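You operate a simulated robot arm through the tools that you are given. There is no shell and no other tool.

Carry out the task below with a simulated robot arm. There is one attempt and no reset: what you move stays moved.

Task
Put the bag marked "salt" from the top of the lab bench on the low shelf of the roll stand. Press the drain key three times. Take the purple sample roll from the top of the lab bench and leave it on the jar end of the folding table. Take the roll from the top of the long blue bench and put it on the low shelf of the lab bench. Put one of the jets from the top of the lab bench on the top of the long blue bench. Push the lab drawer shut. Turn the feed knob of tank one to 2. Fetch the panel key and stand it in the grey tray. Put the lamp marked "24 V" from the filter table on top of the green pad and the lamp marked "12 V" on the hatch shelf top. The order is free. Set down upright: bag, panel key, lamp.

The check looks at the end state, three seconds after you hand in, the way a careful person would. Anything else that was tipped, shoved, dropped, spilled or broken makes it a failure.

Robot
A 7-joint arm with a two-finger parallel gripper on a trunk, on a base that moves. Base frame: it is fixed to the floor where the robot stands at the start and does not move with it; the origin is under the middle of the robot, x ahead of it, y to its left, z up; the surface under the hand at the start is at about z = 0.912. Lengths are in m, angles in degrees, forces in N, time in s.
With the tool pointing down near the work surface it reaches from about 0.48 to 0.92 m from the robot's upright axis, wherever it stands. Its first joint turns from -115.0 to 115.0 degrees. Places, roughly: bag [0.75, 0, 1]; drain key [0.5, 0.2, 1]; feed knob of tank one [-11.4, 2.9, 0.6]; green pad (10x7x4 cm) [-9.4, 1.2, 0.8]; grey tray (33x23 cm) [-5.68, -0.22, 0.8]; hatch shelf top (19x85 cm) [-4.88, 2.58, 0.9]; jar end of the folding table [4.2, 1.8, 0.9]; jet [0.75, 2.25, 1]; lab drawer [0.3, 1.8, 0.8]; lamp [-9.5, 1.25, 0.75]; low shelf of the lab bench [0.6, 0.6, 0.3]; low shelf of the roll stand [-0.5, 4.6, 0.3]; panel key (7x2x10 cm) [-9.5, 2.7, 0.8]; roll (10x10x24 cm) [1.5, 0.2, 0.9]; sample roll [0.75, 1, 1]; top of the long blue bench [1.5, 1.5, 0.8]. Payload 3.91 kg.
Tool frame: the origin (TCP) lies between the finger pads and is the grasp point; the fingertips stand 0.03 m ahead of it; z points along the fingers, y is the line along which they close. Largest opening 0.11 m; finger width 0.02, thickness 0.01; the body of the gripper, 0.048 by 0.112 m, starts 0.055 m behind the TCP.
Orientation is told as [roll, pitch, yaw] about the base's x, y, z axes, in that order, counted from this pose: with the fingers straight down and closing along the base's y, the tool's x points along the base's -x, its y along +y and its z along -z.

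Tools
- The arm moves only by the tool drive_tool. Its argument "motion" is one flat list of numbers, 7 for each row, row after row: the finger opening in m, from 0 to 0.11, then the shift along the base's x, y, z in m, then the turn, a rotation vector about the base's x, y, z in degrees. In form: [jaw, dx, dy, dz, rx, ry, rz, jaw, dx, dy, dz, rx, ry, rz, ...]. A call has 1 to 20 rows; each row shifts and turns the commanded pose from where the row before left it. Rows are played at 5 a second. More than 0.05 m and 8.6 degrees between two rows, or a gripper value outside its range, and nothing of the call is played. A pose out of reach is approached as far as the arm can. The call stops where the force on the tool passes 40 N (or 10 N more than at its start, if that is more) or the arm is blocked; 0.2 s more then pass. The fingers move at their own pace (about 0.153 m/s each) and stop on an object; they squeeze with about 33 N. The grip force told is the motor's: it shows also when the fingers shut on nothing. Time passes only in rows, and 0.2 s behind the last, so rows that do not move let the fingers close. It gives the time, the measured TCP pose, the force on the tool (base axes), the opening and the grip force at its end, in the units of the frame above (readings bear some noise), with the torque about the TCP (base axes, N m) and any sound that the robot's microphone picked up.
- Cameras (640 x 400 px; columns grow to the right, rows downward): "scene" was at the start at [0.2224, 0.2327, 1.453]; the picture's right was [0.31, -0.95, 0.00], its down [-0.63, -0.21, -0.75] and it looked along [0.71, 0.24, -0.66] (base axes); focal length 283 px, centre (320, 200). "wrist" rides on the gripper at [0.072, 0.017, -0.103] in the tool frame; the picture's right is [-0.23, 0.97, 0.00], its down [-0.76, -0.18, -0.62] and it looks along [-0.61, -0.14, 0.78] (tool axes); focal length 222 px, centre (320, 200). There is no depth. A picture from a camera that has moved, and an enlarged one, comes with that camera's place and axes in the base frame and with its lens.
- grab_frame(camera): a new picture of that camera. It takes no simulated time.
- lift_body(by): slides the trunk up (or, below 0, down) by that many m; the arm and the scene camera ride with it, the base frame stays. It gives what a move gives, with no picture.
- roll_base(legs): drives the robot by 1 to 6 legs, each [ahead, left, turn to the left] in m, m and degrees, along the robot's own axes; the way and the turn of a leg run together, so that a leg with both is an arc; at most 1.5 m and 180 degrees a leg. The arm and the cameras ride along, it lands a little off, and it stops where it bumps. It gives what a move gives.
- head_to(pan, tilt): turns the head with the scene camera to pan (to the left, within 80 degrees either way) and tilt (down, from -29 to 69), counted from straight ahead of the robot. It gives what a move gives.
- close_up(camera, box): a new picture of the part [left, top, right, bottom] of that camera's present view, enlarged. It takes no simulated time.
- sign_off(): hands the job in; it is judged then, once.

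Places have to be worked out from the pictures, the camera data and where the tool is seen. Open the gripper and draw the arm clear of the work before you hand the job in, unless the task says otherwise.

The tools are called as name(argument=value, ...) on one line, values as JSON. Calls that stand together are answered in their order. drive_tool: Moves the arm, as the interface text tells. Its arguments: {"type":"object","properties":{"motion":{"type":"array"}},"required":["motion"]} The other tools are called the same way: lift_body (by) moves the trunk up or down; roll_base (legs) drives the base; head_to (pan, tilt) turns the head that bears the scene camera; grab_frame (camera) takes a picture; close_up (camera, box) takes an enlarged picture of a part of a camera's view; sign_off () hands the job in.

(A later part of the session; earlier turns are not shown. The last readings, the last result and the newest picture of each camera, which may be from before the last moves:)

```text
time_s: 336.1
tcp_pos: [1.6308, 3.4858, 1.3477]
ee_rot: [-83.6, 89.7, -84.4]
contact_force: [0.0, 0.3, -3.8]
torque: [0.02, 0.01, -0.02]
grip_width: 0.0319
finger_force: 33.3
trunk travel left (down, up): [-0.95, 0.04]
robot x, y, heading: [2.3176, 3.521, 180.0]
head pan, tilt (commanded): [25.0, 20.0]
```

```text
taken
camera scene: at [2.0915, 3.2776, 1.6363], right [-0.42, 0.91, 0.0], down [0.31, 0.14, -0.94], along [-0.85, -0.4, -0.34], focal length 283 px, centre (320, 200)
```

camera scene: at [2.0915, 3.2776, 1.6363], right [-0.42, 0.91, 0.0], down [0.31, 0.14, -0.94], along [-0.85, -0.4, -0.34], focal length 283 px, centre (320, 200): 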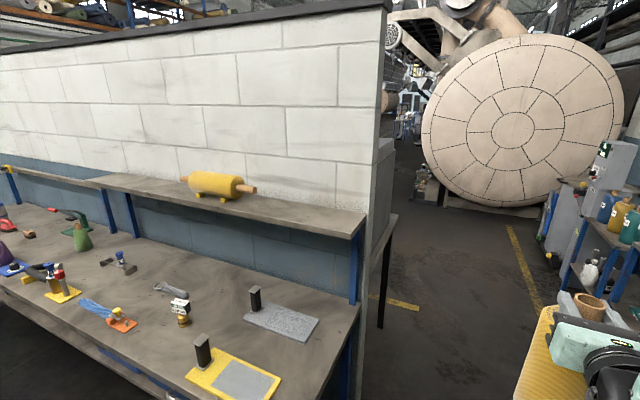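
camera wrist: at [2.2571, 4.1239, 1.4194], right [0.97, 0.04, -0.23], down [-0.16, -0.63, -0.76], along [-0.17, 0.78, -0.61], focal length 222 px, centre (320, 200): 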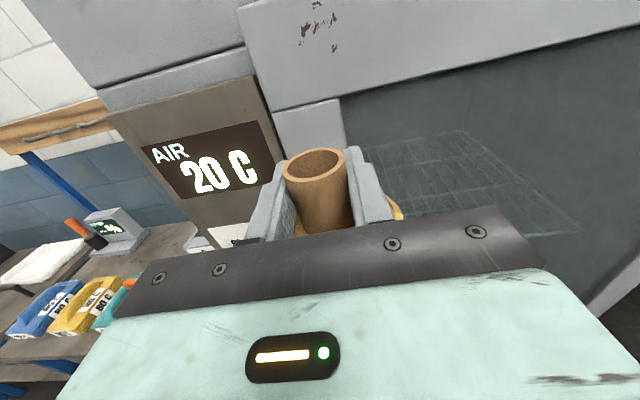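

The jet is still standing on the blue bench and the lane ahead is clear. I drive 2.95 m along −x, then turn left to face −y.

roll_base(legs=[[1.5, 0, 0], [1.5, 0, 0], [0, 0, 90]])

head_to(pan=0, tilt=25)

grab_frame(camera="scene")

```text
time_s: 354.4
tcp_pos: [-0.6371, 2.8486, 1.3472]
ee_rot: [-84.1, 89.9, 5.0]
contact_force: [-0.3, 0.2, -3.9]
torque: [0.02, -0.02, 0.0]
grip_width: 0.0317
finger_force: 33.6
trunk travel left (down, up): [-0.95, 0.04]
robot x, y, heading: [-0.6675, 3.5368, -90.3]
head pan, tilt (commanded): [25.0, 20.0]
```

```text
time_s: 355.3
tcp_pos: [-0.6381, 2.8485, 1.3467]
ee_rot: [-81.5, 89.8, 7.4]
contact_force: [-0.2, -0.2, -4.8]
torque: [0.02, 0.03, -0.01]
grip_width: 0.0317
finger_force: 33.1
trunk travel left (down, up): [-0.95, 0.04]
robot x, y, heading: [-0.6701, 3.5342, -90.4]
head pan, tilt (commanded): [0.0, 25.0]
```

```text
taken
camera scene: at [-0.4638, 3.3008, 1.6283], right [-1.0, 0.0, 0.0], down [0.0, 0.42, -0.91], along [0.0, -0.91, -0.42], focal length 283 px, centre (320, 200)
```

scene: 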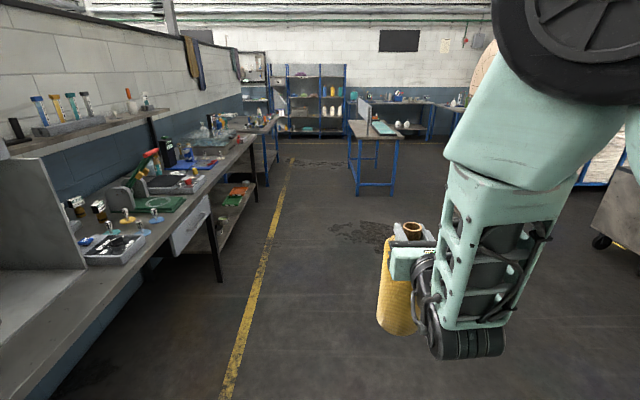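

The whole lab bench is in view. I drive on along −y to y≈0.65 and turn to face the bench's low shelf.

roll_base(legs=[[1.45, 0.06, 0.3], [1.43, 0.06, 0], [0, 0, 90]])

lift_body(by=-0.3)

head_to(pan=10, tilt=35)

grab_frame(camera="scene")

```text
time_s: 373.0
tcp_pos: [0.1044, 0.6975, 1.3466]
ee_rot: [-81.5, 89.8, 97.6]
contact_force: [0.7, -0.1, -4.0]
torque: [0.0, -0.01, 0.0]
grip_width: 0.0315
finger_force: 32.7
trunk travel left (down, up): [-0.95, 0.04]
robot x, y, heading: [-0.584, 0.6669, -0.4]
head pan, tilt (commanded): [0.0, 25.0]
```

```text
time_s: 376.0
tcp_pos: [0.1042, 0.6976, 1.0472]
ee_rot: [-79.3, 89.8, 99.7]
contact_force: [0.6, -0.8, -3.9]
torque: [-0.03, 0.02, -0.01]
grip_width: 0.031
finger_force: 32.8
trunk travel left (down, up): [-0.65, 0.34]
robot x, y, heading: [-0.5785, 0.6685, -0.1]
head pan, tilt (commanded): [0.0, 25.0]
```

```text
time_s: 376.7
tcp_pos: [0.1041, 0.6976, 1.0479]
ee_rot: [-78.4, 89.8, 100.4]
contact_force: [-1.1, -0.6, -3.2]
torque: [0.03, 0.04, 0.02]
grip_width: 0.0313
finger_force: 33.1
trunk travel left (down, up): [-0.65, 0.34]
robot x, y, heading: [-0.5832, 0.6647, -0.2]
head pan, tilt (commanded): [10.0, 35.0]
```

```text
taken
camera scene: at [-0.3519, 0.8864, 1.3126], right [0.17, -0.99, 0.0], down [-0.56, -0.1, -0.82], along [0.81, 0.14, -0.57], focal length 283 px, centre (320, 200)
```

scene: 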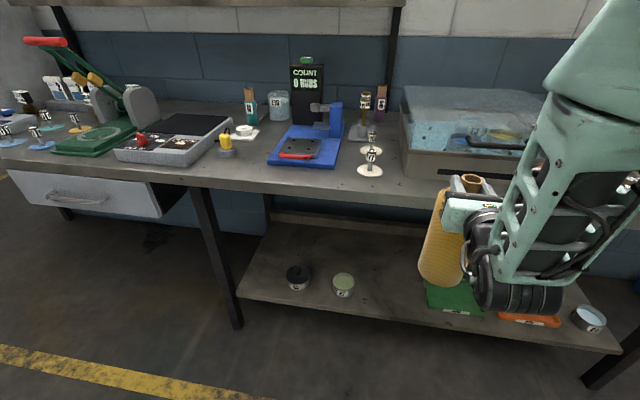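

The grip width has crept from 33 to 31 mm, so I check how the roll sits in the hand.

grab_frame(camera="wrist")

close_up(camera="scene", box=[400, 150, 600, 340])

```text
taken
camera wrist: at [0.001, 0.6822, 1.1193], right [-0.02, -0.97, -0.23], down [-0.62, 0.19, -0.76], along [0.78, 0.13, -0.61], focal length 222 px, centre (320, 200)
```

wrist: 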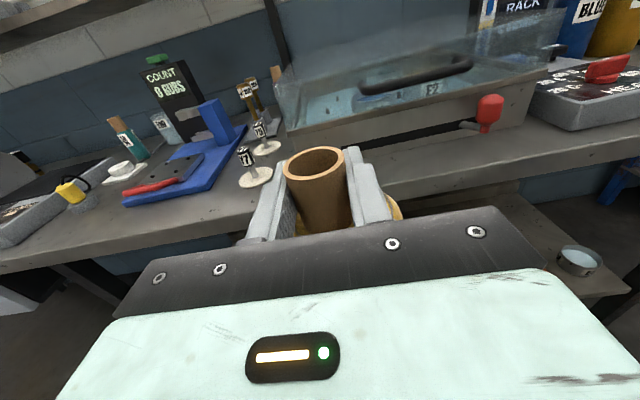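

```text
2.11 times, centred on (500, 245) of scene
camera zoom: at [-0.3519, 0.8864, 1.3126], right [0.17, -0.99, 0.0], down [-0.56, -0.1, -0.82], along [0.81, 0.14, -0.57], focal length 596 px, centre (-59, 105)
```

zoom: 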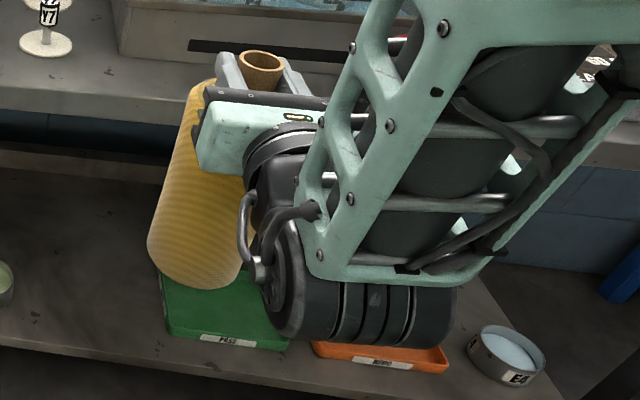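

The core is still seated squarely. The free stretch of the low shelf is y≈0.58–0.87, so I'll set the roll near [0.50, 0.72]. First I lower the hand relative to the trunk so the arm lies level and fits under the bench top.

drive_tool(motion=[0, 0, 0.005, -0.045, 0, 0, 0, 0, 0, 0.005, -0.045, 0, 0, 0, 0, 0, 0.005, -0.045, 0, 0, 0, 0, 0, 0.005, -0.045, 0, 0, 0, 0, 0, 0, -0.045, 0, 0, 0, 0, 0, 0, -0.045, 0, 0, 0, 0, 0, 0, -0.02, 0, 0, 0])

grab_frame(camera="scene")

grab_frame(camera="wrist")

```text
time_s: 378.3
tcp_pos: [0.1072, 0.7175, 0.7572]
ee_rot: [-85.5, 89.8, 93.6]
contact_force: [-0.1, 0.4, -3.0]
torque: [0.02, 0.03, 0.0]
grip_width: 0.0314
finger_force: 33.1
trunk travel left (down, up): [-0.65, 0.34]
robot x, y, heading: [-0.5811, 0.6634, -0.2]
head pan, tilt (commanded): [10.0, 35.0]
```

```text
taken
camera scene: at [-0.352, 0.8864, 1.3126], right [0.17, -0.99, 0.0], down [-0.57, -0.1, -0.82], along [0.81, 0.14, -0.57], focal length 283 px, centre (320, 200)
```

scene: 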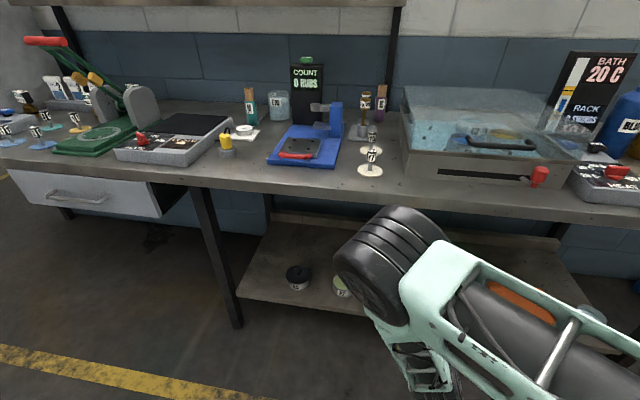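

```text
taken
camera wrist: at [0.0019, 0.7014, 0.8289], right [-0.02, -0.97, -0.23], down [-0.62, 0.19, -0.76], along [0.78, 0.13, -0.61], focal length 222 px, centre (320, 200)
```

wrist: 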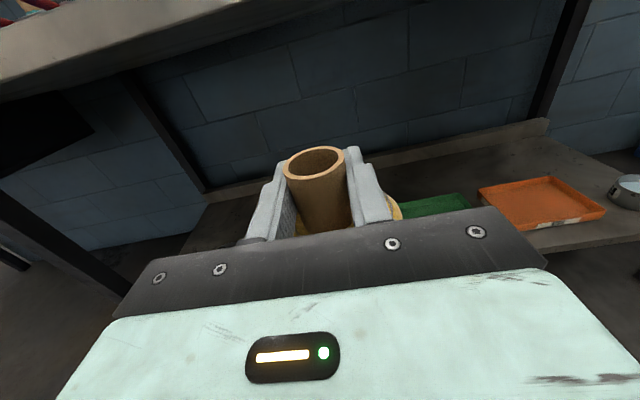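

The elbow has flipped to the left-hand side as wanted. Raising the hand again in this posture and lowering the trunk instead gives the level arm I used at the roll stand, so I do that.

drive_tool(motion=[0, 0, 0, 0.045, 0, 0, 0, 0, 0, 0, 0.045, 0, 0, 0, 0, 0, 0, 0.045, 0, 0, 0, 0, 0, 0, 0.045, 0, 0, 0, 0, 0, 0, 0.045, 0, 0, 0, 0, 0, 0, 0.025, 0, 0, 0])

lift_body(by=-0.25)

grab_frame(camera="scene")

grab_frame(camera="wrist")

```text
time_s: 379.7
tcp_pos: [0.1052, 0.7174, 1.0071]
ee_rot: [-60.0, 89.8, 119.1]
contact_force: [-1.1, -0.2, -4.6]
torque: [-0.01, -0.03, 0.01]
grip_width: 0.0316
finger_force: 32.9
trunk travel left (down, up): [-0.65, 0.34]
robot x, y, heading: [-0.5822, 0.6645, -0.2]
head pan, tilt (commanded): [10.0, 35.0]
```

```text
time_s: 382.3
tcp_pos: [0.1058, 0.7159, 0.7554]
ee_rot: [-79.4, 89.8, 99.6]
contact_force: [-0.2, -0.4, -4.0]
torque: [-0.01, 0.01, -0.01]
grip_width: 0.0316
finger_force: 33.5
trunk travel left (down, up): [-0.4, 0.59]
robot x, y, heading: [-0.5794, 0.6657, -0.2]
head pan, tilt (commanded): [10.0, 35.0]
```

```text
taken
camera scene: at [-0.3519, 0.8865, 1.0626], right [0.17, -0.99, 0.0], down [-0.57, -0.1, -0.82], along [0.81, 0.14, -0.57], focal length 283 px, centre (320, 200)
```

scene: 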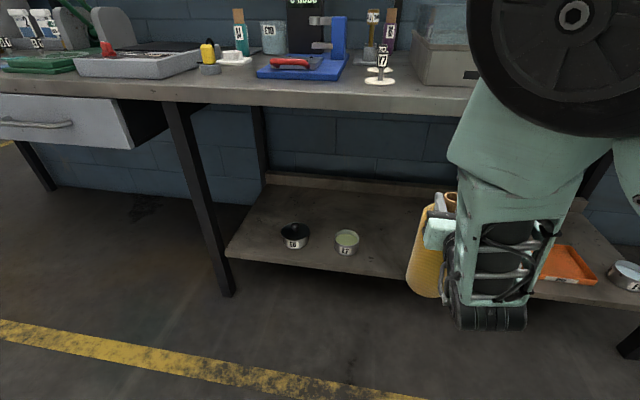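

```text
taken
camera wrist: at [0.0014, 0.7012, 0.8278], right [-0.02, -0.97, -0.23], down [-0.62, 0.19, -0.76], along [0.78, 0.13, -0.61], focal length 222 px, centre (320, 200)
```

wrist: 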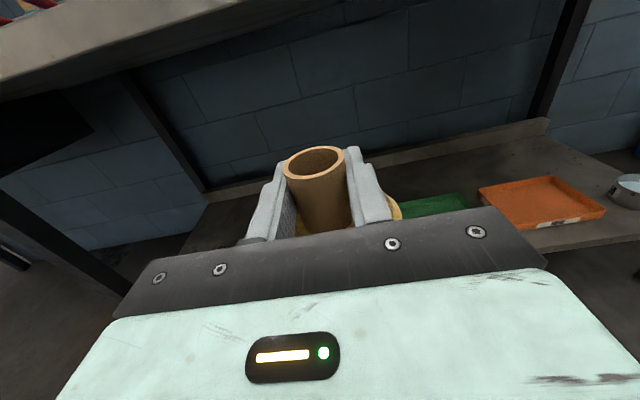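

The elbow returns to its raised posture at this height, so I'll use the lower hand posture and set the roll nearer the shelf front, about [0.44, 0.72]. I lower the hand by 0.2 m here, in front of the bench.

drive_tool(motion=[0, 0, 0, -0.045, 0, 0, 0, 0, 0, 0, -0.045, 0, 0, 0, 0, 0, 0, -0.045, 0, 0, 0, 0, 0, 0, -0.045, 0, 0, 0, 0, 0, 0, -0.02, 0, 0, 0])

head_to(pan=20, tilt=30)

grab_frame(camera="scene")

grab_frame(camera="wrist")

```text
time_s: 383.5
tcp_pos: [0.1053, 0.7175, 0.5553]
ee_rot: [-89.8, 89.7, 89.2]
contact_force: [-0.7, -0.6, -3.5]
torque: [0.0, 0.05, 0.0]
grip_width: 0.0311
finger_force: 32.7
trunk travel left (down, up): [-0.4, 0.59]
robot x, y, heading: [-0.5795, 0.6675, -0.2]
head pan, tilt (commanded): [10.0, 35.0]
```

```text
time_s: 384.2
tcp_pos: [0.1044, 0.7185, 0.5554]
ee_rot: [-80.1, 89.8, 99.0]
contact_force: [0.4, -0.6, -4.7]
torque: [-0.01, 0.03, -0.02]
grip_width: 0.0311
finger_force: 33.3
trunk travel left (down, up): [-0.4, 0.59]
robot x, y, heading: [-0.5825, 0.6681, -0.1]
head pan, tilt (commanded): [20.0, 30.0]
```

```text
taken
camera scene: at [-0.3536, 0.9021, 1.0703], right [0.34, -0.94, 0.0], down [-0.47, -0.17, -0.87], along [0.81, 0.29, -0.5], focal length 283 px, centre (320, 200)
```

scene: 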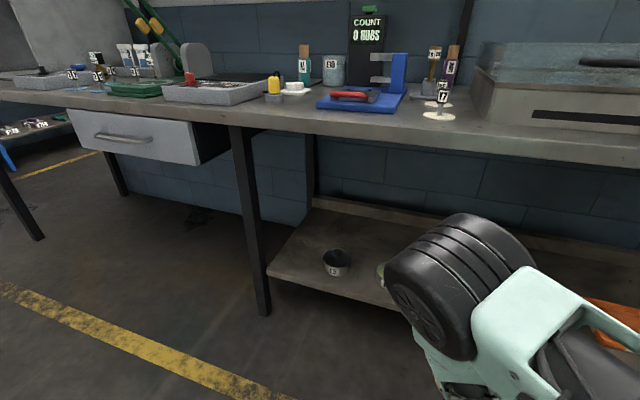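

```text
taken
camera wrist: at [0.0014, 0.7027, 0.6275], right [-0.02, -0.97, -0.23], down [-0.62, 0.19, -0.76], along [0.78, 0.13, -0.61], focal length 222 px, centre (320, 200)
```

wrist: 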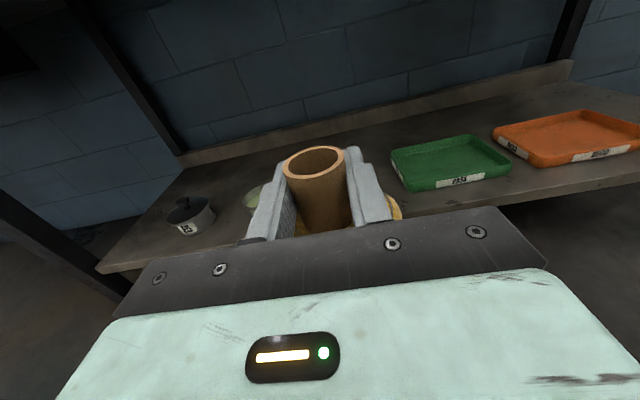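

At this posture the elbow would come close to the bench underside, so I raise the trunk 0.2 m and lower the hand by the same amount, which brings the elbow down relative to the hand.

lift_body(by=0.22)

drive_tool(motion=[0, 0, 0, -0.045, 0, 0, 0, 0, 0, 0, -0.045, 0, 0, 0, 0, 0, 0, -0.045, 0, 0, 0, 0, 0, 0, -0.045, 0, 0, 0, 0, 0, 0, -0.04, 0, 0, 0])

grab_frame(camera="scene")

grab_frame(camera="wrist")

```text
time_s: 386.5
tcp_pos: [0.104, 0.7184, 0.7759]
ee_rot: [-78.7, 89.9, 100.4]
contact_force: [-1.2, 0.8, -3.9]
torque: [-0.02, 0.01, 0.0]
grip_width: 0.0315
finger_force: 33.3
trunk travel left (down, up): [-0.62, 0.37]
robot x, y, heading: [-0.5826, 0.667, -0.2]
head pan, tilt (commanded): [20.0, 30.0]
```

```text
time_s: 387.7
tcp_pos: [0.1049, 0.7184, 0.5546]
ee_rot: [-85.0, 89.8, 94.0]
contact_force: [0.6, 0.0, -3.8]
torque: [0.01, 0.01, -0.02]
grip_width: 0.0313
finger_force: 33.1
trunk travel left (down, up): [-0.62, 0.37]
robot x, y, heading: [-0.5809, 0.6672, 0.0]
head pan, tilt (commanded): [20.0, 30.0]
```

```text
taken
camera scene: at [-0.3536, 0.9021, 1.2904], right [0.34, -0.94, 0.0], down [-0.47, -0.17, -0.87], along [0.81, 0.29, -0.5], focal length 283 px, centre (320, 200)
```

scene: 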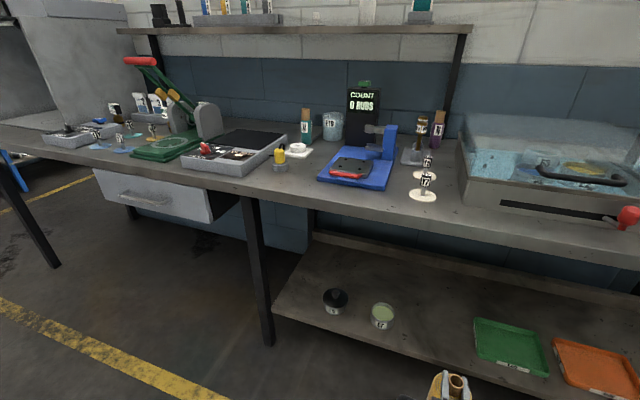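

```text
taken
camera wrist: at [0.0017, 0.7021, 0.6269], right [-0.02, -0.97, -0.23], down [-0.62, 0.19, -0.76], along [0.78, 0.13, -0.61], focal length 222 px, centre (320, 200)
```

wrist: 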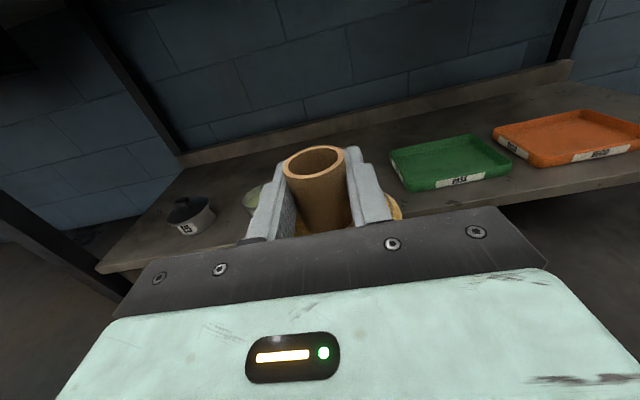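

The elbow has dropped out of view. I look down to see where the arm is before driving in.

head_to(pan=-5, tilt=60)

grab_frame(camera="scene")

```text
time_s: 388.7
tcp_pos: [0.1056, 0.7162, 0.5559]
ee_rot: [-79.6, 89.8, 99.6]
contact_force: [0.3, 0.1, -3.2]
torque: [-0.04, -0.01, -0.02]
grip_width: 0.0313
finger_force: 33.3
trunk travel left (down, up): [-0.62, 0.37]
robot x, y, heading: [-0.5841, 0.6648, -0.2]
head pan, tilt (commanded): [-5.0, 60.0]
```

```text
taken
camera scene: at [-0.3723, 0.8655, 1.2483], right [-0.09, -1.0, 0.0], down [-0.86, 0.08, -0.5], along [0.5, -0.05, -0.87], focal length 283 px, centre (320, 200)
```

scene: 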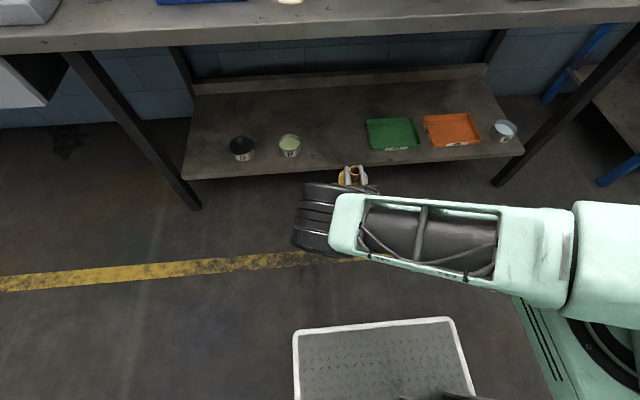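

The arm is level with its elbow at about z=0.70, low enough to pass under the bench top. I drive 0.33 m ahead to bring the roll over the shelf at x≈0.44.

roll_base(legs=[[0.2, 0, 0]])

grab_frame(camera="wrist")

grab_frame(camera="scene")

```text
time_s: 390.3
tcp_pos: [0.3043, 0.7169, 0.555]
ee_rot: [-76.9, 89.8, 102.2]
contact_force: [0.4, 0.0, -4.0]
torque: [0.0, 0.02, -0.02]
grip_width: 0.0313
finger_force: 33.4
trunk travel left (down, up): [-0.62, 0.37]
robot x, y, heading: [-0.3831, 0.6641, -0.2]
head pan, tilt (commanded): [-5.0, 60.0]
```

```text
taken
camera wrist: at [0.2007, 0.7016, 0.6272], right [-0.02, -0.97, -0.23], down [-0.62, 0.19, -0.76], along [0.78, 0.13, -0.61], focal length 222 px, centre (320, 200)
```

wrist: 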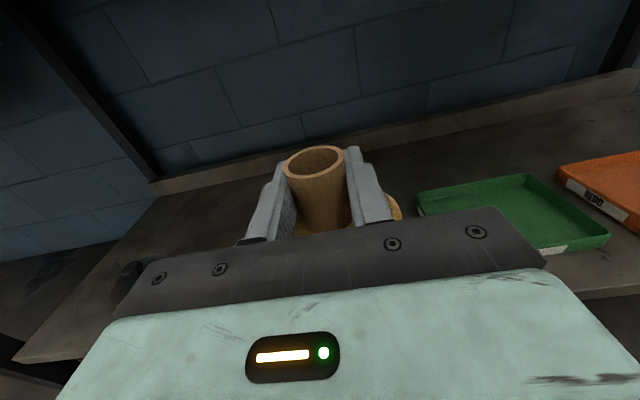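

```text
taken
camera scene: at [-0.1733, 0.8649, 1.2482], right [-0.09, -1.0, 0.0], down [-0.86, 0.08, -0.5], along [0.5, -0.05, -0.87], focal length 283 px, centre (320, 200)
```

scene: 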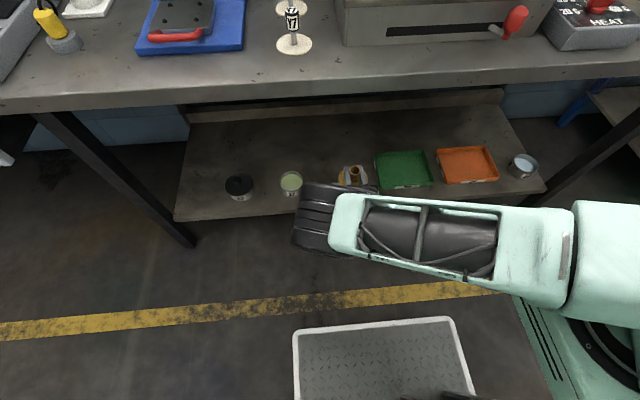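

Everything clears. I go the remaining 0.14 m, then lower the roll toward the shelf in small steps.

roll_base(legs=[[0.14, 0, 0]])

drive_tool(motion=[0, 0, 0, -0.015, 0, 0, 0, 0, 0, 0, -0.01, 0, 0, 0, 0, 0, 0, -0.006, 0, 0, 0, 0, 0, 0, -0.005, 0, 0, 0])

grab_frame(camera="scene")

grab_frame(camera="wrist")

```text
time_s: 391.6
tcp_pos: [0.4475, 0.7165, 0.5542]
ee_rot: [-72.1, 89.9, 106.9]
contact_force: [-0.4, -0.2, -4.4]
torque: [-0.01, 0.03, -0.02]
grip_width: 0.0311
finger_force: 33.4
trunk travel left (down, up): [-0.62, 0.37]
robot x, y, heading: [-0.2406, 0.6636, -0.1]
head pan, tilt (commanded): [-5.0, 60.0]
```

```text
time_s: 392.8
tcp_pos: [0.4678, 0.7596, 0.5519]
ee_rot: [-115.5, 85.1, 63.9]
contact_force: [0.0, -0.5, -4.4]
torque: [-0.06, 0.06, 0.0]
grip_width: 0.0313
finger_force: 33.0
trunk travel left (down, up): [-0.62, 0.37]
robot x, y, heading: [-0.2434, 0.6689, -0.2]
head pan, tilt (commanded): [-5.0, 60.0]
stopped in row 4: the arm was blocked; the commanded pose is now the measured one
```

```text
taken
camera scene: at [-0.0304, 0.8645, 1.2483], right [-0.09, -1.0, 0.0], down [-0.86, 0.08, -0.5], along [0.5, -0.04, -0.87], focal length 283 px, centre (320, 200)
```

scene: 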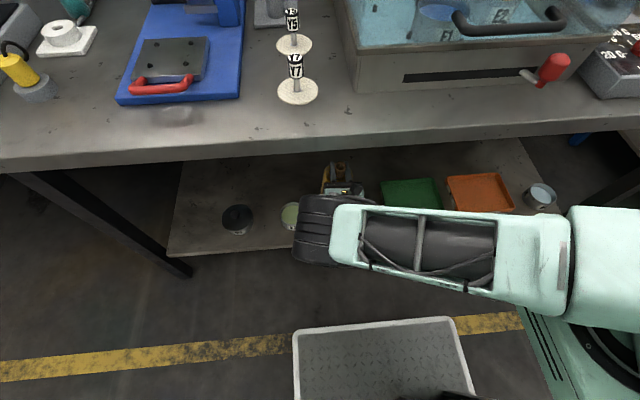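

```text
taken
camera wrist: at [0.3615, 0.7369, 0.6188], right [0.0, -0.95, -0.3], down [-0.59, 0.24, -0.77], along [0.81, 0.18, -0.56], focal length 222 px, centre (320, 200)
```

wrist: 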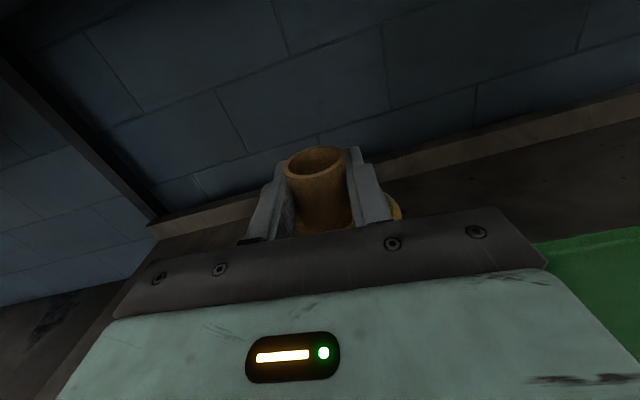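

The arm reported being blocked while lowering, with no load on the hand, so some link met something. I back the base out 0.3 m and look at the arm and surroundings.

roll_base(legs=[[-0.3, 0, 0]])

grab_frame(camera="scene")

grab_frame(camera="wrist")

```text
time_s: 394.8
tcp_pos: [0.1702, 0.755, 0.5524]
ee_rot: [-116.4, 85.0, 62.4]
contact_force: [-1.0, 0.1, -2.7]
torque: [-0.07, 0.04, 0.04]
grip_width: 0.0312
finger_force: 33.0
trunk travel left (down, up): [-0.62, 0.37]
robot x, y, heading: [-0.5411, 0.6635, -0.2]
head pan, tilt (commanded): [-5.0, 60.0]
```

```text
taken
camera scene: at [-0.3285, 0.8651, 1.2483], right [-0.09, -1.0, 0.0], down [-0.86, 0.08, -0.5], along [0.5, -0.05, -0.87], focal length 283 px, centre (320, 200)
```

scene: 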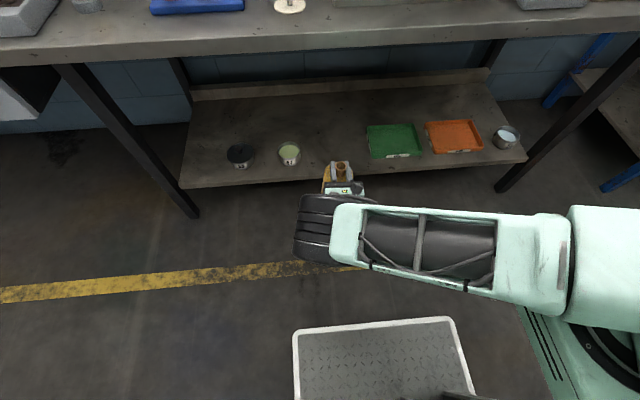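

```text
taken
camera wrist: at [0.0636, 0.7342, 0.6191], right [-0.01, -0.95, -0.3], down [-0.59, 0.25, -0.77], along [0.81, 0.17, -0.56], focal length 222 px, centre (320, 200)
```

wrist: 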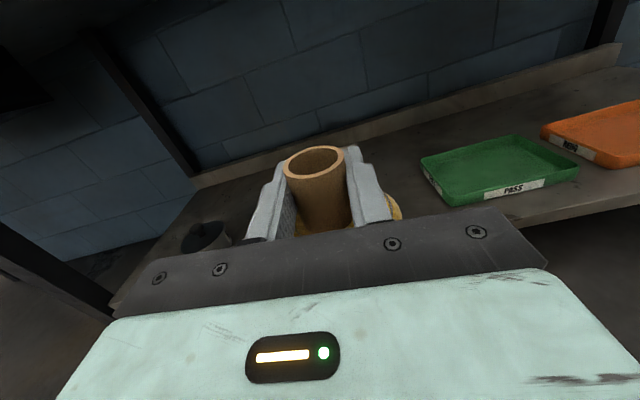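

The shelf items are untouched; the hand had simply reached a joint limit at that low relative height and tilted by about 5°. I raise the hand 8 cm, square it up again, and lower the trunk 0.1 m instead.

drive_tool(motion=[0, 0, 0, 0.04, 0, 0, 0, 0, 0, -0.02, 0.04, -2.2, 1.2, 0.6, 0, 0, -0.018, 0, -2.1, 1.3, 0.7, 0, 0, 0, 0, 0, 0, 0])

lift_body(by=-0.1)

grab_frame(camera="wrist")

grab_frame(camera="scene")

```text
time_s: 395.8
tcp_pos: [0.1701, 0.7161, 0.6332]
ee_rot: [-34.8, 89.7, 145.5]
contact_force: [0.5, -0.9, -3.7]
torque: [0.0, 0.03, 0.03]
grip_width: 0.0311
finger_force: 33.3
trunk travel left (down, up): [-0.62, 0.37]
robot x, y, heading: [-0.5366, 0.6663, -0.5]
head pan, tilt (commanded): [-5.0, 60.0]
```

```text
time_s: 397.2
tcp_pos: [0.1708, 0.7155, 0.5336]
ee_rot: [-42.6, 89.7, 137.7]
contact_force: [0.8, -1.1, -3.6]
torque: [0.0, 0.0, 0.0]
grip_width: 0.0313
finger_force: 32.8
trunk travel left (down, up): [-0.52, 0.47]
robot x, y, heading: [-0.5387, 0.6691, -0.4]
head pan, tilt (commanded): [-5.0, 60.0]
```

```text
taken
camera wrist: at [0.0677, 0.6985, 0.6056], right [0.0, -0.97, -0.23], down [-0.63, 0.18, -0.76], along [0.78, 0.15, -0.61], focal length 222 px, centre (320, 200)
```

wrist: 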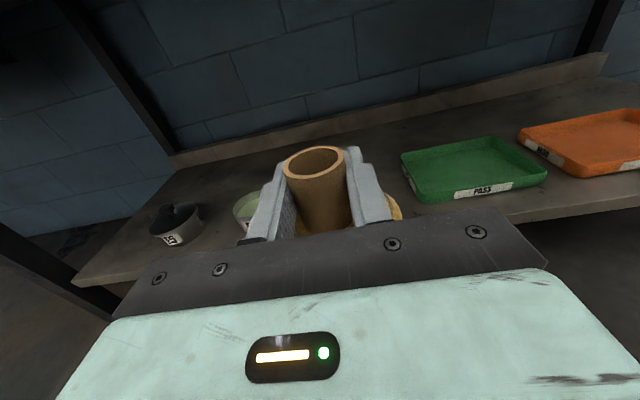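

```text
taken
camera scene: at [-0.3284, 0.8651, 1.1483], right [-0.09, -1.0, 0.0], down [-0.86, 0.08, -0.5], along [0.5, -0.05, -0.87], focal length 283 px, centre (320, 200)
```

scene: 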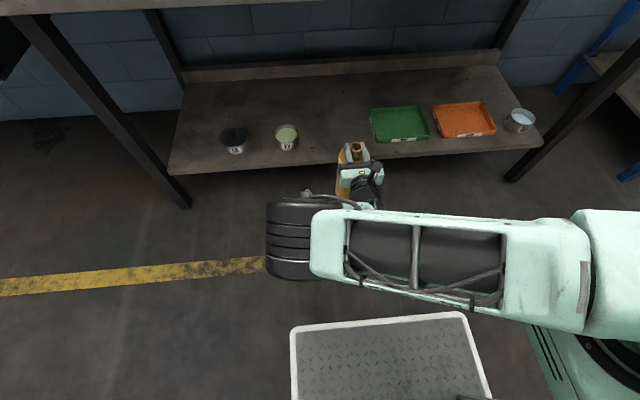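

The hand is square again with the roll bottom at about z=0.32. I raise it 2 cm for margin and drive 0.27 m in.

drive_tool(motion=[0, 0, 0, 0.02, 0, 0, 0])

roll_base(legs=[[0.27, 0, 0.3]])

grab_frame(camera="scene")

grab_frame(camera="wrist")

```text
time_s: 397.6
tcp_pos: [0.1712, 0.7156, 0.5532]
ee_rot: [-41.0, 89.8, 139.4]
contact_force: [-0.6, 0.3, -4.1]
torque: [-0.02, 0.0, 0.0]
grip_width: 0.0311
finger_force: 33.0
trunk travel left (down, up): [-0.52, 0.47]
robot x, y, heading: [-0.5425, 0.6653, -0.5]
head pan, tilt (commanded): [-5.0, 60.0]
```

```text
time_s: 399.5
tcp_pos: [0.436, 0.7195, 0.5528]
ee_rot: [-41.0, 89.7, 139.8]
contact_force: [0.1, 0.4, -4.0]
torque: [0.03, 0.02, 0.02]
grip_width: 0.0311
finger_force: 33.4
trunk travel left (down, up): [-0.52, 0.47]
robot x, y, heading: [-0.2755, 0.6641, -0.0]
head pan, tilt (commanded): [-5.0, 60.0]
```

```text
taken
camera scene: at [-0.0642, 0.8655, 1.1482], right [-0.09, -1.0, 0.0], down [-0.86, 0.08, -0.5], along [0.5, -0.04, -0.87], focal length 283 px, centre (320, 200)
```

scene: 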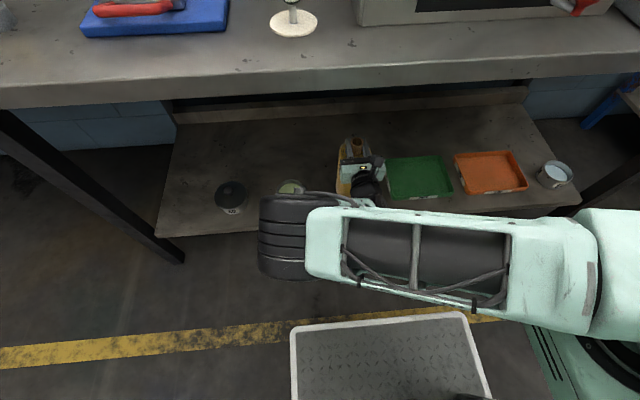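

```text
taken
camera wrist: at [0.3333, 0.7016, 0.6253], right [0.01, -0.97, -0.23], down [-0.63, 0.17, -0.76], along [0.78, 0.15, -0.61], focal length 222 px, centre (320, 200)
```

wrist: 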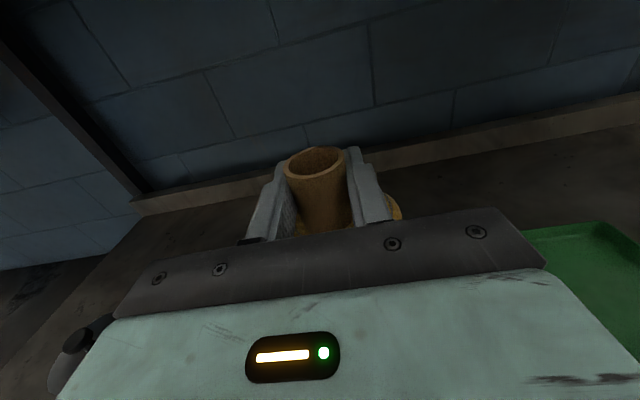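

The roll hangs above the shelf between the pot and the tray. I lower in small steps until the shelf takes it.

drive_tool(motion=[0, 0, 0, -0.015, 0, 0, 0, 0, 0, 0, -0.008, 0, 0, 0, 0, 0, 0, -0.005, 0, 0, 0, 0, 0, 0, -0.005, 0, 0, 0])

```text
time_s: 400.5
tcp_pos: [0.4356, 0.7202, 0.5188]
ee_rot: [-37.9, 89.7, 142.8]
contact_force: [0.1, 0.1, -3.9]
torque: [0.05, 0.03, -0.03]
grip_width: 0.0312
finger_force: 32.7
trunk travel left (down, up): [-0.52, 0.47]
robot x, y, heading: [-0.2743, 0.6662, 0.0]
head pan, tilt (commanded): [-5.0, 60.0]
```

Roll bottom at about z=0.306 and still hanging free. I continue in 4 mm steps.

drive_tool(motion=[0, 0, 0, -0.004, 0, 0, 0, 0, 0, 0, -0.004, 0, 0, 0, 0, 0, 0, -0.004, 0, 0, 0])

drive_tool(motion=[0, 0, 0, -0.004, 0, 0, 0, 0, 0, 0, -0.004, 0, 0, 0])

```text
time_s: 401.3
tcp_pos: [0.436, 0.7188, 0.5074]
ee_rot: [-37.9, 89.6, 142.9]
contact_force: [0.1, 1.2, -3.8]
torque: [0.0, -0.02, -0.02]
grip_width: 0.0313
finger_force: 33.2
trunk travel left (down, up): [-0.52, 0.47]
robot x, y, heading: [-0.2754, 0.6669, -0.2]
head pan, tilt (commanded): [-5.0, 60.0]
```

```text
time_s: 401.9
tcp_pos: [0.4365, 0.7199, 0.5037]
ee_rot: [-138.3, 89.7, 42.3]
contact_force: [-7.8, -1.1, 23.8]
torque: [-0.63, 0.65, -0.18]
grip_width: 0.0315
finger_force: 32.6
trunk travel left (down, up): [-0.52, 0.47]
robot x, y, heading: [-0.2746, 0.6588, 0.2]
head pan, tilt (commanded): [-5.0, 60.0]
```

The shelf took the load at roll-bottom z≈0.292. I ease up 4 mm, check, then open.

drive_tool(motion=[0, 0, 0, 0.004, 0, 0, 0, 0, 0, 0, 0, 0, 0, 0])

drive_tool(motion=[0.04, 0, 0, 0, 0, 0, 0, 0.06, 0, 0, 0, 0, 0, 0, 0.075, 0, 0, 0, 0, 0, 0, 0.075, 0, 0, 0, 0, 0, 0])

grab_frame(camera="wrist")

```text
time_s: 402.5
tcp_pos: [0.4369, 0.7193, 0.5039]
ee_rot: [-40.5, 89.7, 140.2]
contact_force: [5.2, -0.7, 4.9]
torque: [-0.41, -1.14, 0.15]
grip_width: 0.0312
finger_force: 32.9
trunk travel left (down, up): [-0.52, 0.47]
robot x, y, heading: [-0.2745, 0.6638, -0.1]
head pan, tilt (commanded): [-5.0, 60.0]
```

```text
time_s: 403.5
tcp_pos: [0.4351, 0.7186, 0.5031]
ee_rot: [-41.0, 89.6, 139.7]
contact_force: [-0.7, 0.1, -0.1]
torque: [0.0, 0.0, -0.01]
grip_width: 0.0747
finger_force: 0.0
trunk travel left (down, up): [-0.52, 0.47]
robot x, y, heading: [-0.2727, 0.6645, 0.0]
head pan, tilt (commanded): [-5.0, 60.0]
```

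```text
taken
camera wrist: at [0.3331, 0.7013, 0.5759], right [0.01, -0.97, -0.23], down [-0.63, 0.17, -0.76], along [0.78, 0.15, -0.61], focal length 222 px, centre (320, 200)
```

wrist: 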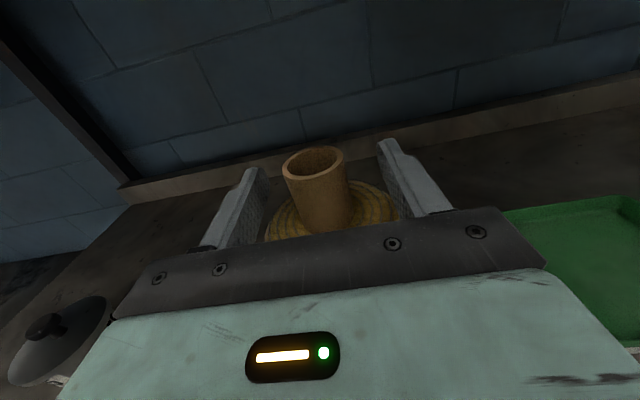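

The roll stands on the shelf with the fingers open around its core. I withdraw straight back, first with the arm, then with the base.

drive_tool(motion=[0.075, -0.02, 0, 0, 0, 0, 0, 0.075, -0.03, 0, 0, 0, 0, 0, 0.075, -0.03, 0, 0, 0, 0, 0])

roll_base(legs=[[-0.3, 0, 0]])

grab_frame(camera="scene")

grab_frame(camera="wrist")

```text
time_s: 404.3
tcp_pos: [0.3563, 0.7205, 0.5026]
ee_rot: [-49.1, 89.7, 131.7]
contact_force: [0.7, 0.8, -0.5]
torque: [-0.03, 0.0, -0.02]
grip_width: 0.075
finger_force: 0.0
trunk travel left (down, up): [-0.52, 0.47]
robot x, y, heading: [-0.2744, 0.6636, 0.3]
head pan, tilt (commanded): [-5.0, 60.0]
```

```text
time_s: 406.3
tcp_pos: [0.0611, 0.7229, 0.5034]
ee_rot: [-42.8, 89.7, 138.1]
contact_force: [0.8, -0.5, 0.6]
torque: [-0.02, 0.05, -0.04]
grip_width: 0.0748
finger_force: 0.0
trunk travel left (down, up): [-0.52, 0.47]
robot x, y, heading: [-0.5677, 0.6618, 0.3]
head pan, tilt (commanded): [-5.0, 60.0]
```

```text
taken
camera scene: at [-0.3607, 0.8659, 1.1483], right [-0.08, -1.0, 0.0], down [-0.86, 0.07, -0.5], along [0.5, -0.04, -0.87], focal length 283 px, centre (320, 200)
```

scene: 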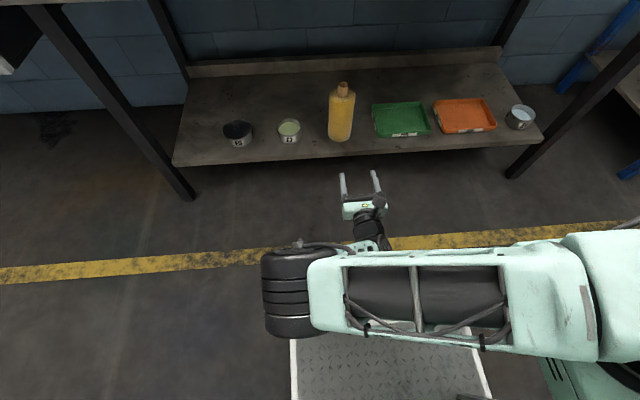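

```text
taken
camera wrist: at [-0.0426, 0.705, 0.5757], right [0.02, -0.97, -0.23], down [-0.63, 0.17, -0.76], along [0.78, 0.16, -0.61], focal length 222 px, centre (320, 200)
```

wrist: 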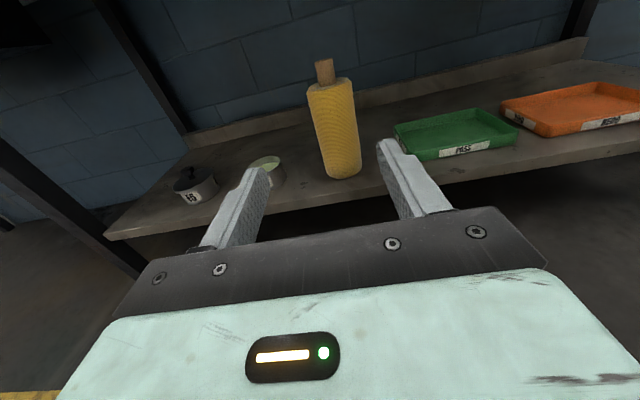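

The yellow roll stands on the lab bench's low shelf, pots and trays untouched. Next the purple sample roll: I raise the trunk and turn the tool back to point down.

lift_body(by=0.4)

lift_body(by=0.06)

head_to(pan=0, tilt=30)

grab_frame(camera="scene")

close_up(camera="scene", box=[180, 80, 420, 240])

```text
time_s: 410.1
tcp_pos: [0.0601, 0.7231, 0.9031]
ee_rot: [-43.5, 89.7, 137.6]
contact_force: [-0.2, -0.7, 0.9]
torque: [-0.04, 0.02, -0.01]
grip_width: 0.0752
finger_force: 0.0
trunk travel left (down, up): [-0.92, 0.07]
robot x, y, heading: [-0.5649, 0.6663, 0.5]
head pan, tilt (commanded): [-5.0, 60.0]
```

```text
time_s: 411.1
tcp_pos: [0.06, 0.7244, 0.963]
ee_rot: [-42.8, 89.7, 138.4]
contact_force: [0.0, -0.3, 0.7]
torque: [0.03, 0.01, 0.01]
grip_width: 0.075
finger_force: 0.1
trunk travel left (down, up): [-0.98, 0.01]
robot x, y, heading: [-0.5666, 0.6648, 0.2]
head pan, tilt (commanded): [-5.0, 60.0]
```

```text
time_s: 412.1
tcp_pos: [0.0602, 0.7249, 0.962]
ee_rot: [-43.2, 89.7, 137.9]
contact_force: [0.6, -0.1, 0.1]
torque: [-0.03, 0.01, 0.01]
grip_width: 0.075
finger_force: 0.1
trunk travel left (down, up): [-0.98, 0.01]
robot x, y, heading: [-0.5712, 0.664, 0.1]
head pan, tilt (commanded): [0.0, 30.0]
```

```text
taken
camera scene: at [-0.3367, 0.8719, 1.6503], right [0.01, -1.0, 0.0], down [-0.5, 0.0, -0.87], along [0.87, 0.0, -0.5], focal length 283 px, centre (320, 200)
```

scene: 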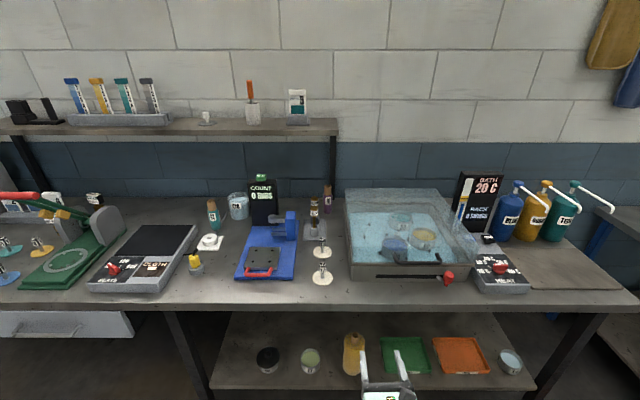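

```text
2.50 times, centred on (300, 160) of scene
camera zoom: at [-0.3367, 0.8719, 1.6503], right [0.01, -1.0, 0.0], down [-0.5, 0.0, -0.87], along [0.87, 0.0, -0.5], focal length 708 px, centre (370, 300)
```

zoom: 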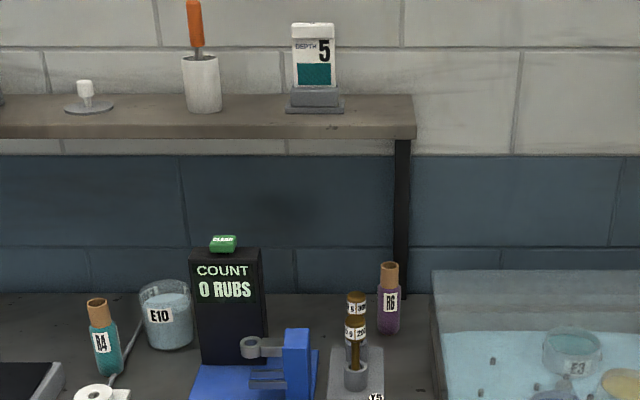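

The purple roll R6 stands at about [0.83, 0.835], behind the small weight stand and beside the tank. A hand pitched 45° down with the camera on top fits there, so I raise the hand and pitch it.

drive_tool(motion=[0.075, 0, 0, 0.045, 0, 0, 0, 0.075, 0, 0, 0.045, 0, 0, 0, 0.075, 0, 0, 0.045, 0, 0, 0, 0.075, 0, 0, 0.045, 0, 0, 0, 0.075, 0, 0, 0.045, 0, 0, 0, 0.075, 0, 0, 0.045, 0, 0, 0, 0.075, 0, 0, 0, 0, 8.5, 0, 0.075, 0, 0, 0, 0, 8.5, 0, 0.075, 0, 0, 0, 0, 8.5, 0, 0.075, 0, 0, 0, 0, 8.5, 0, 0.075, 0, 0, 0, 0, 8.5, 0, 0.075, 0, 0, 0, 0, 2.5, 0])

grab_frame(camera="scene")

grab_frame(camera="wrist")

```text
time_s: 414.7
tcp_pos: [0.0607, 0.723, 1.2338]
ee_rot: [-1.3, 44.7, 179.8]
contact_force: [0.0, -0.3, -0.3]
torque: [0.01, 0.01, -0.02]
grip_width: 0.0751
finger_force: 0.1
trunk travel left (down, up): [-0.98, 0.01]
robot x, y, heading: [-0.5698, 0.6645, 0.4]
head pan, tilt (commanded): [0.0, 30.0]
```

```text
taken
camera scene: at [-0.3366, 0.8718, 1.6504], right [0.01, -1.0, 0.0], down [-0.5, 0.0, -0.87], along [0.87, 0.0, -0.5], focal length 283 px, centre (320, 200)
```

scene: 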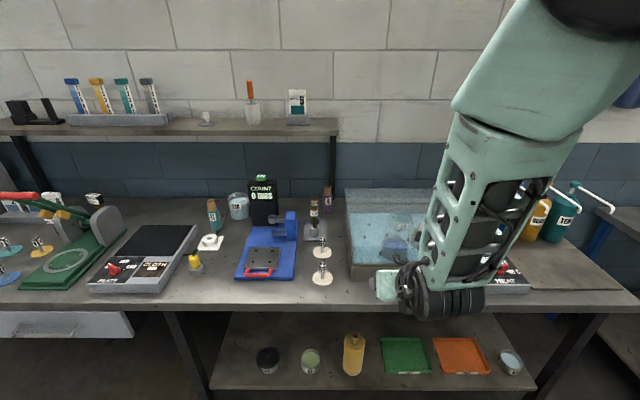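

```text
taken
camera wrist: at [0.0395, 0.7044, 1.3573], right [-0.15, -0.97, -0.17], down [-0.98, 0.17, -0.09], along [0.12, 0.16, -0.98], focal length 222 px, centre (320, 200)
```

wrist: 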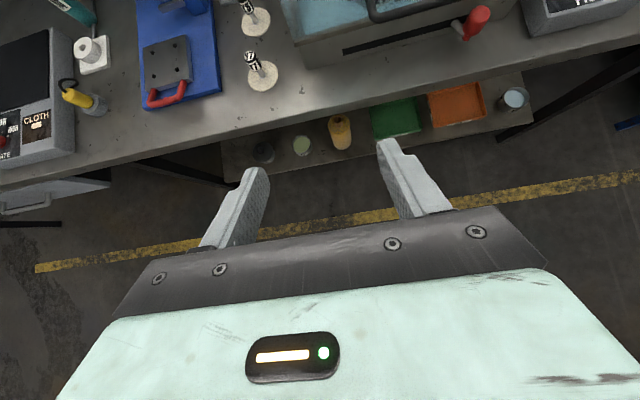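

I raise the hand another 12 cm and drive up to the bench, lined up with the purple roll.

drive_tool(motion=[0.075, 0, 0, 0.04, 0, 0, 0, 0.075, 0, 0, 0.04, 0, 0, 0, 0.075, 0, 0, 0.04, 0, 0, 0])

roll_base(legs=[[0.5, 0.13, 0]])

grab_frame(camera="scene")

grab_frame(camera="wrist")

```text
time_s: 415.5
tcp_pos: [0.0598, 0.7248, 1.3532]
ee_rot: [-1.2, 44.8, 179.8]
contact_force: [0.3, -0.5, 0.9]
torque: [-0.01, 0.01, 0.0]
grip_width: 0.0751
finger_force: 0.0
trunk travel left (down, up): [-0.98, 0.01]
robot x, y, heading: [-0.5681, 0.6656, 0.6]
head pan, tilt (commanded): [0.0, 30.0]
```

```text
time_s: 418.5
tcp_pos: [0.5649, 0.8614, 1.3536]
ee_rot: [-1.2, 44.8, 180.0]
contact_force: [-0.4, 0.6, 0.1]
torque: [0.01, 0.0, -0.04]
grip_width: 0.075
finger_force: 0.1
trunk travel left (down, up): [-0.98, 0.01]
robot x, y, heading: [-0.0639, 0.7985, 0.5]
head pan, tilt (commanded): [0.0, 30.0]
```

```text
taken
camera scene: at [0.1678, 1.0069, 1.6504], right [0.01, -1.0, 0.0], down [-0.5, -0.01, -0.87], along [0.87, 0.01, -0.5], focal length 283 px, centre (320, 200)
```

scene: 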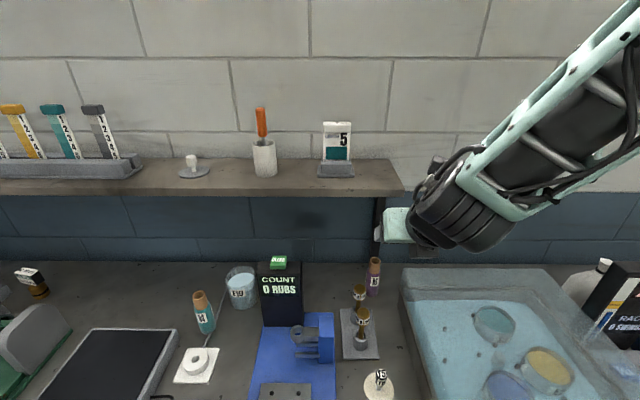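

```text
taken
camera wrist: at [0.5435, 0.8426, 1.4773], right [-0.15, -0.97, -0.17], down [-0.98, 0.16, -0.09], along [0.12, 0.16, -0.98], focal length 222 px, centre (320, 200)
```

wrist: 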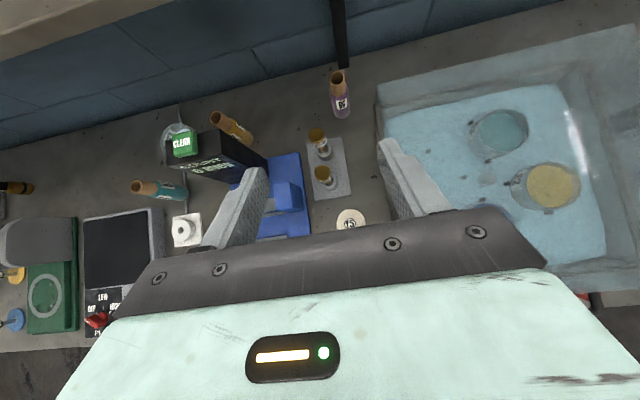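

R6 is at [0.830, 0.840]; two slim weights stand in front-left of it up to z≈1.08, and the wall shelf edge is at x≈0.85, z≈1.28. A steeper pitch of 65° clears both; I pitch 20° more and move to a start point above and in front of the roll.

drive_tool(motion=[0.075, 0, 0, 0, 0, 7, 0, 0.075, 0, 0, 0, 0, 7, 0, 0.075, 0, 0, 0, 0, 6.2, 0, 0.06, 0.04, -0.006, -0.02, 0, 0, 0, 0.06, 0.04, -0.005, -0.025, 0, 0, 0, 0.06, 0.04, -0.005, -0.025, 0, 0, 0, 0.06, 0.04, -0.005, -0.025, 0, 0, 0, 0.06, 0, 0, -0.02, 0, 0, 0])

grab_frame(camera="scene")

grab_frame(camera="wrist")

```text
time_s: 420.3
tcp_pos: [0.7266, 0.8409, 1.2377]
ee_rot: [-1.2, 24.5, 180.1]
contact_force: [0.7, 0.1, -0.7]
torque: [0.01, 0.04, 0.01]
grip_width: 0.0601
finger_force: 0.2
trunk travel left (down, up): [-0.98, 0.01]
robot x, y, heading: [-0.0658, 0.8002, 0.5]
head pan, tilt (commanded): [0.0, 30.0]
```

```text
taken
camera scene: at [0.1682, 1.0067, 1.6504], right [0.01, -1.0, 0.0], down [-0.5, 0.0, -0.87], along [0.87, 0.01, -0.5], focal length 283 px, centre (320, 200)
```

scene: 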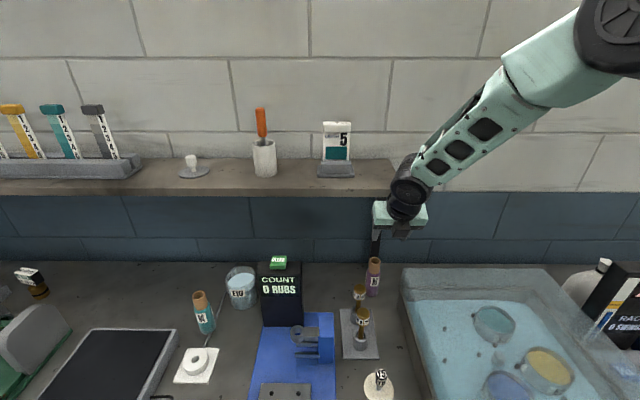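

```text
taken
camera wrist: at [0.7496, 0.8202, 1.3605], right [-0.2, -0.97, -0.11], down [-0.95, 0.17, 0.25], along [-0.23, 0.16, -0.96], focal length 222 px, centre (320, 200)
```

wrist: 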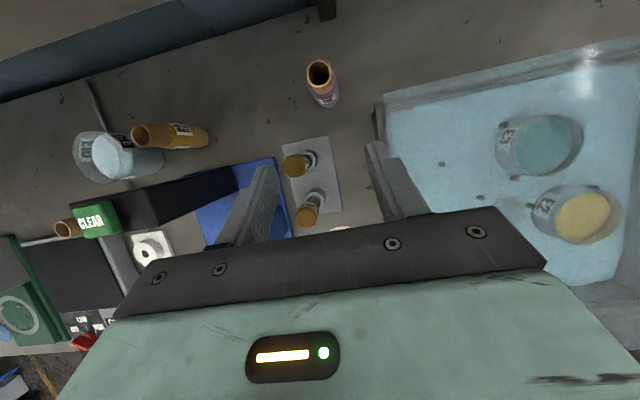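

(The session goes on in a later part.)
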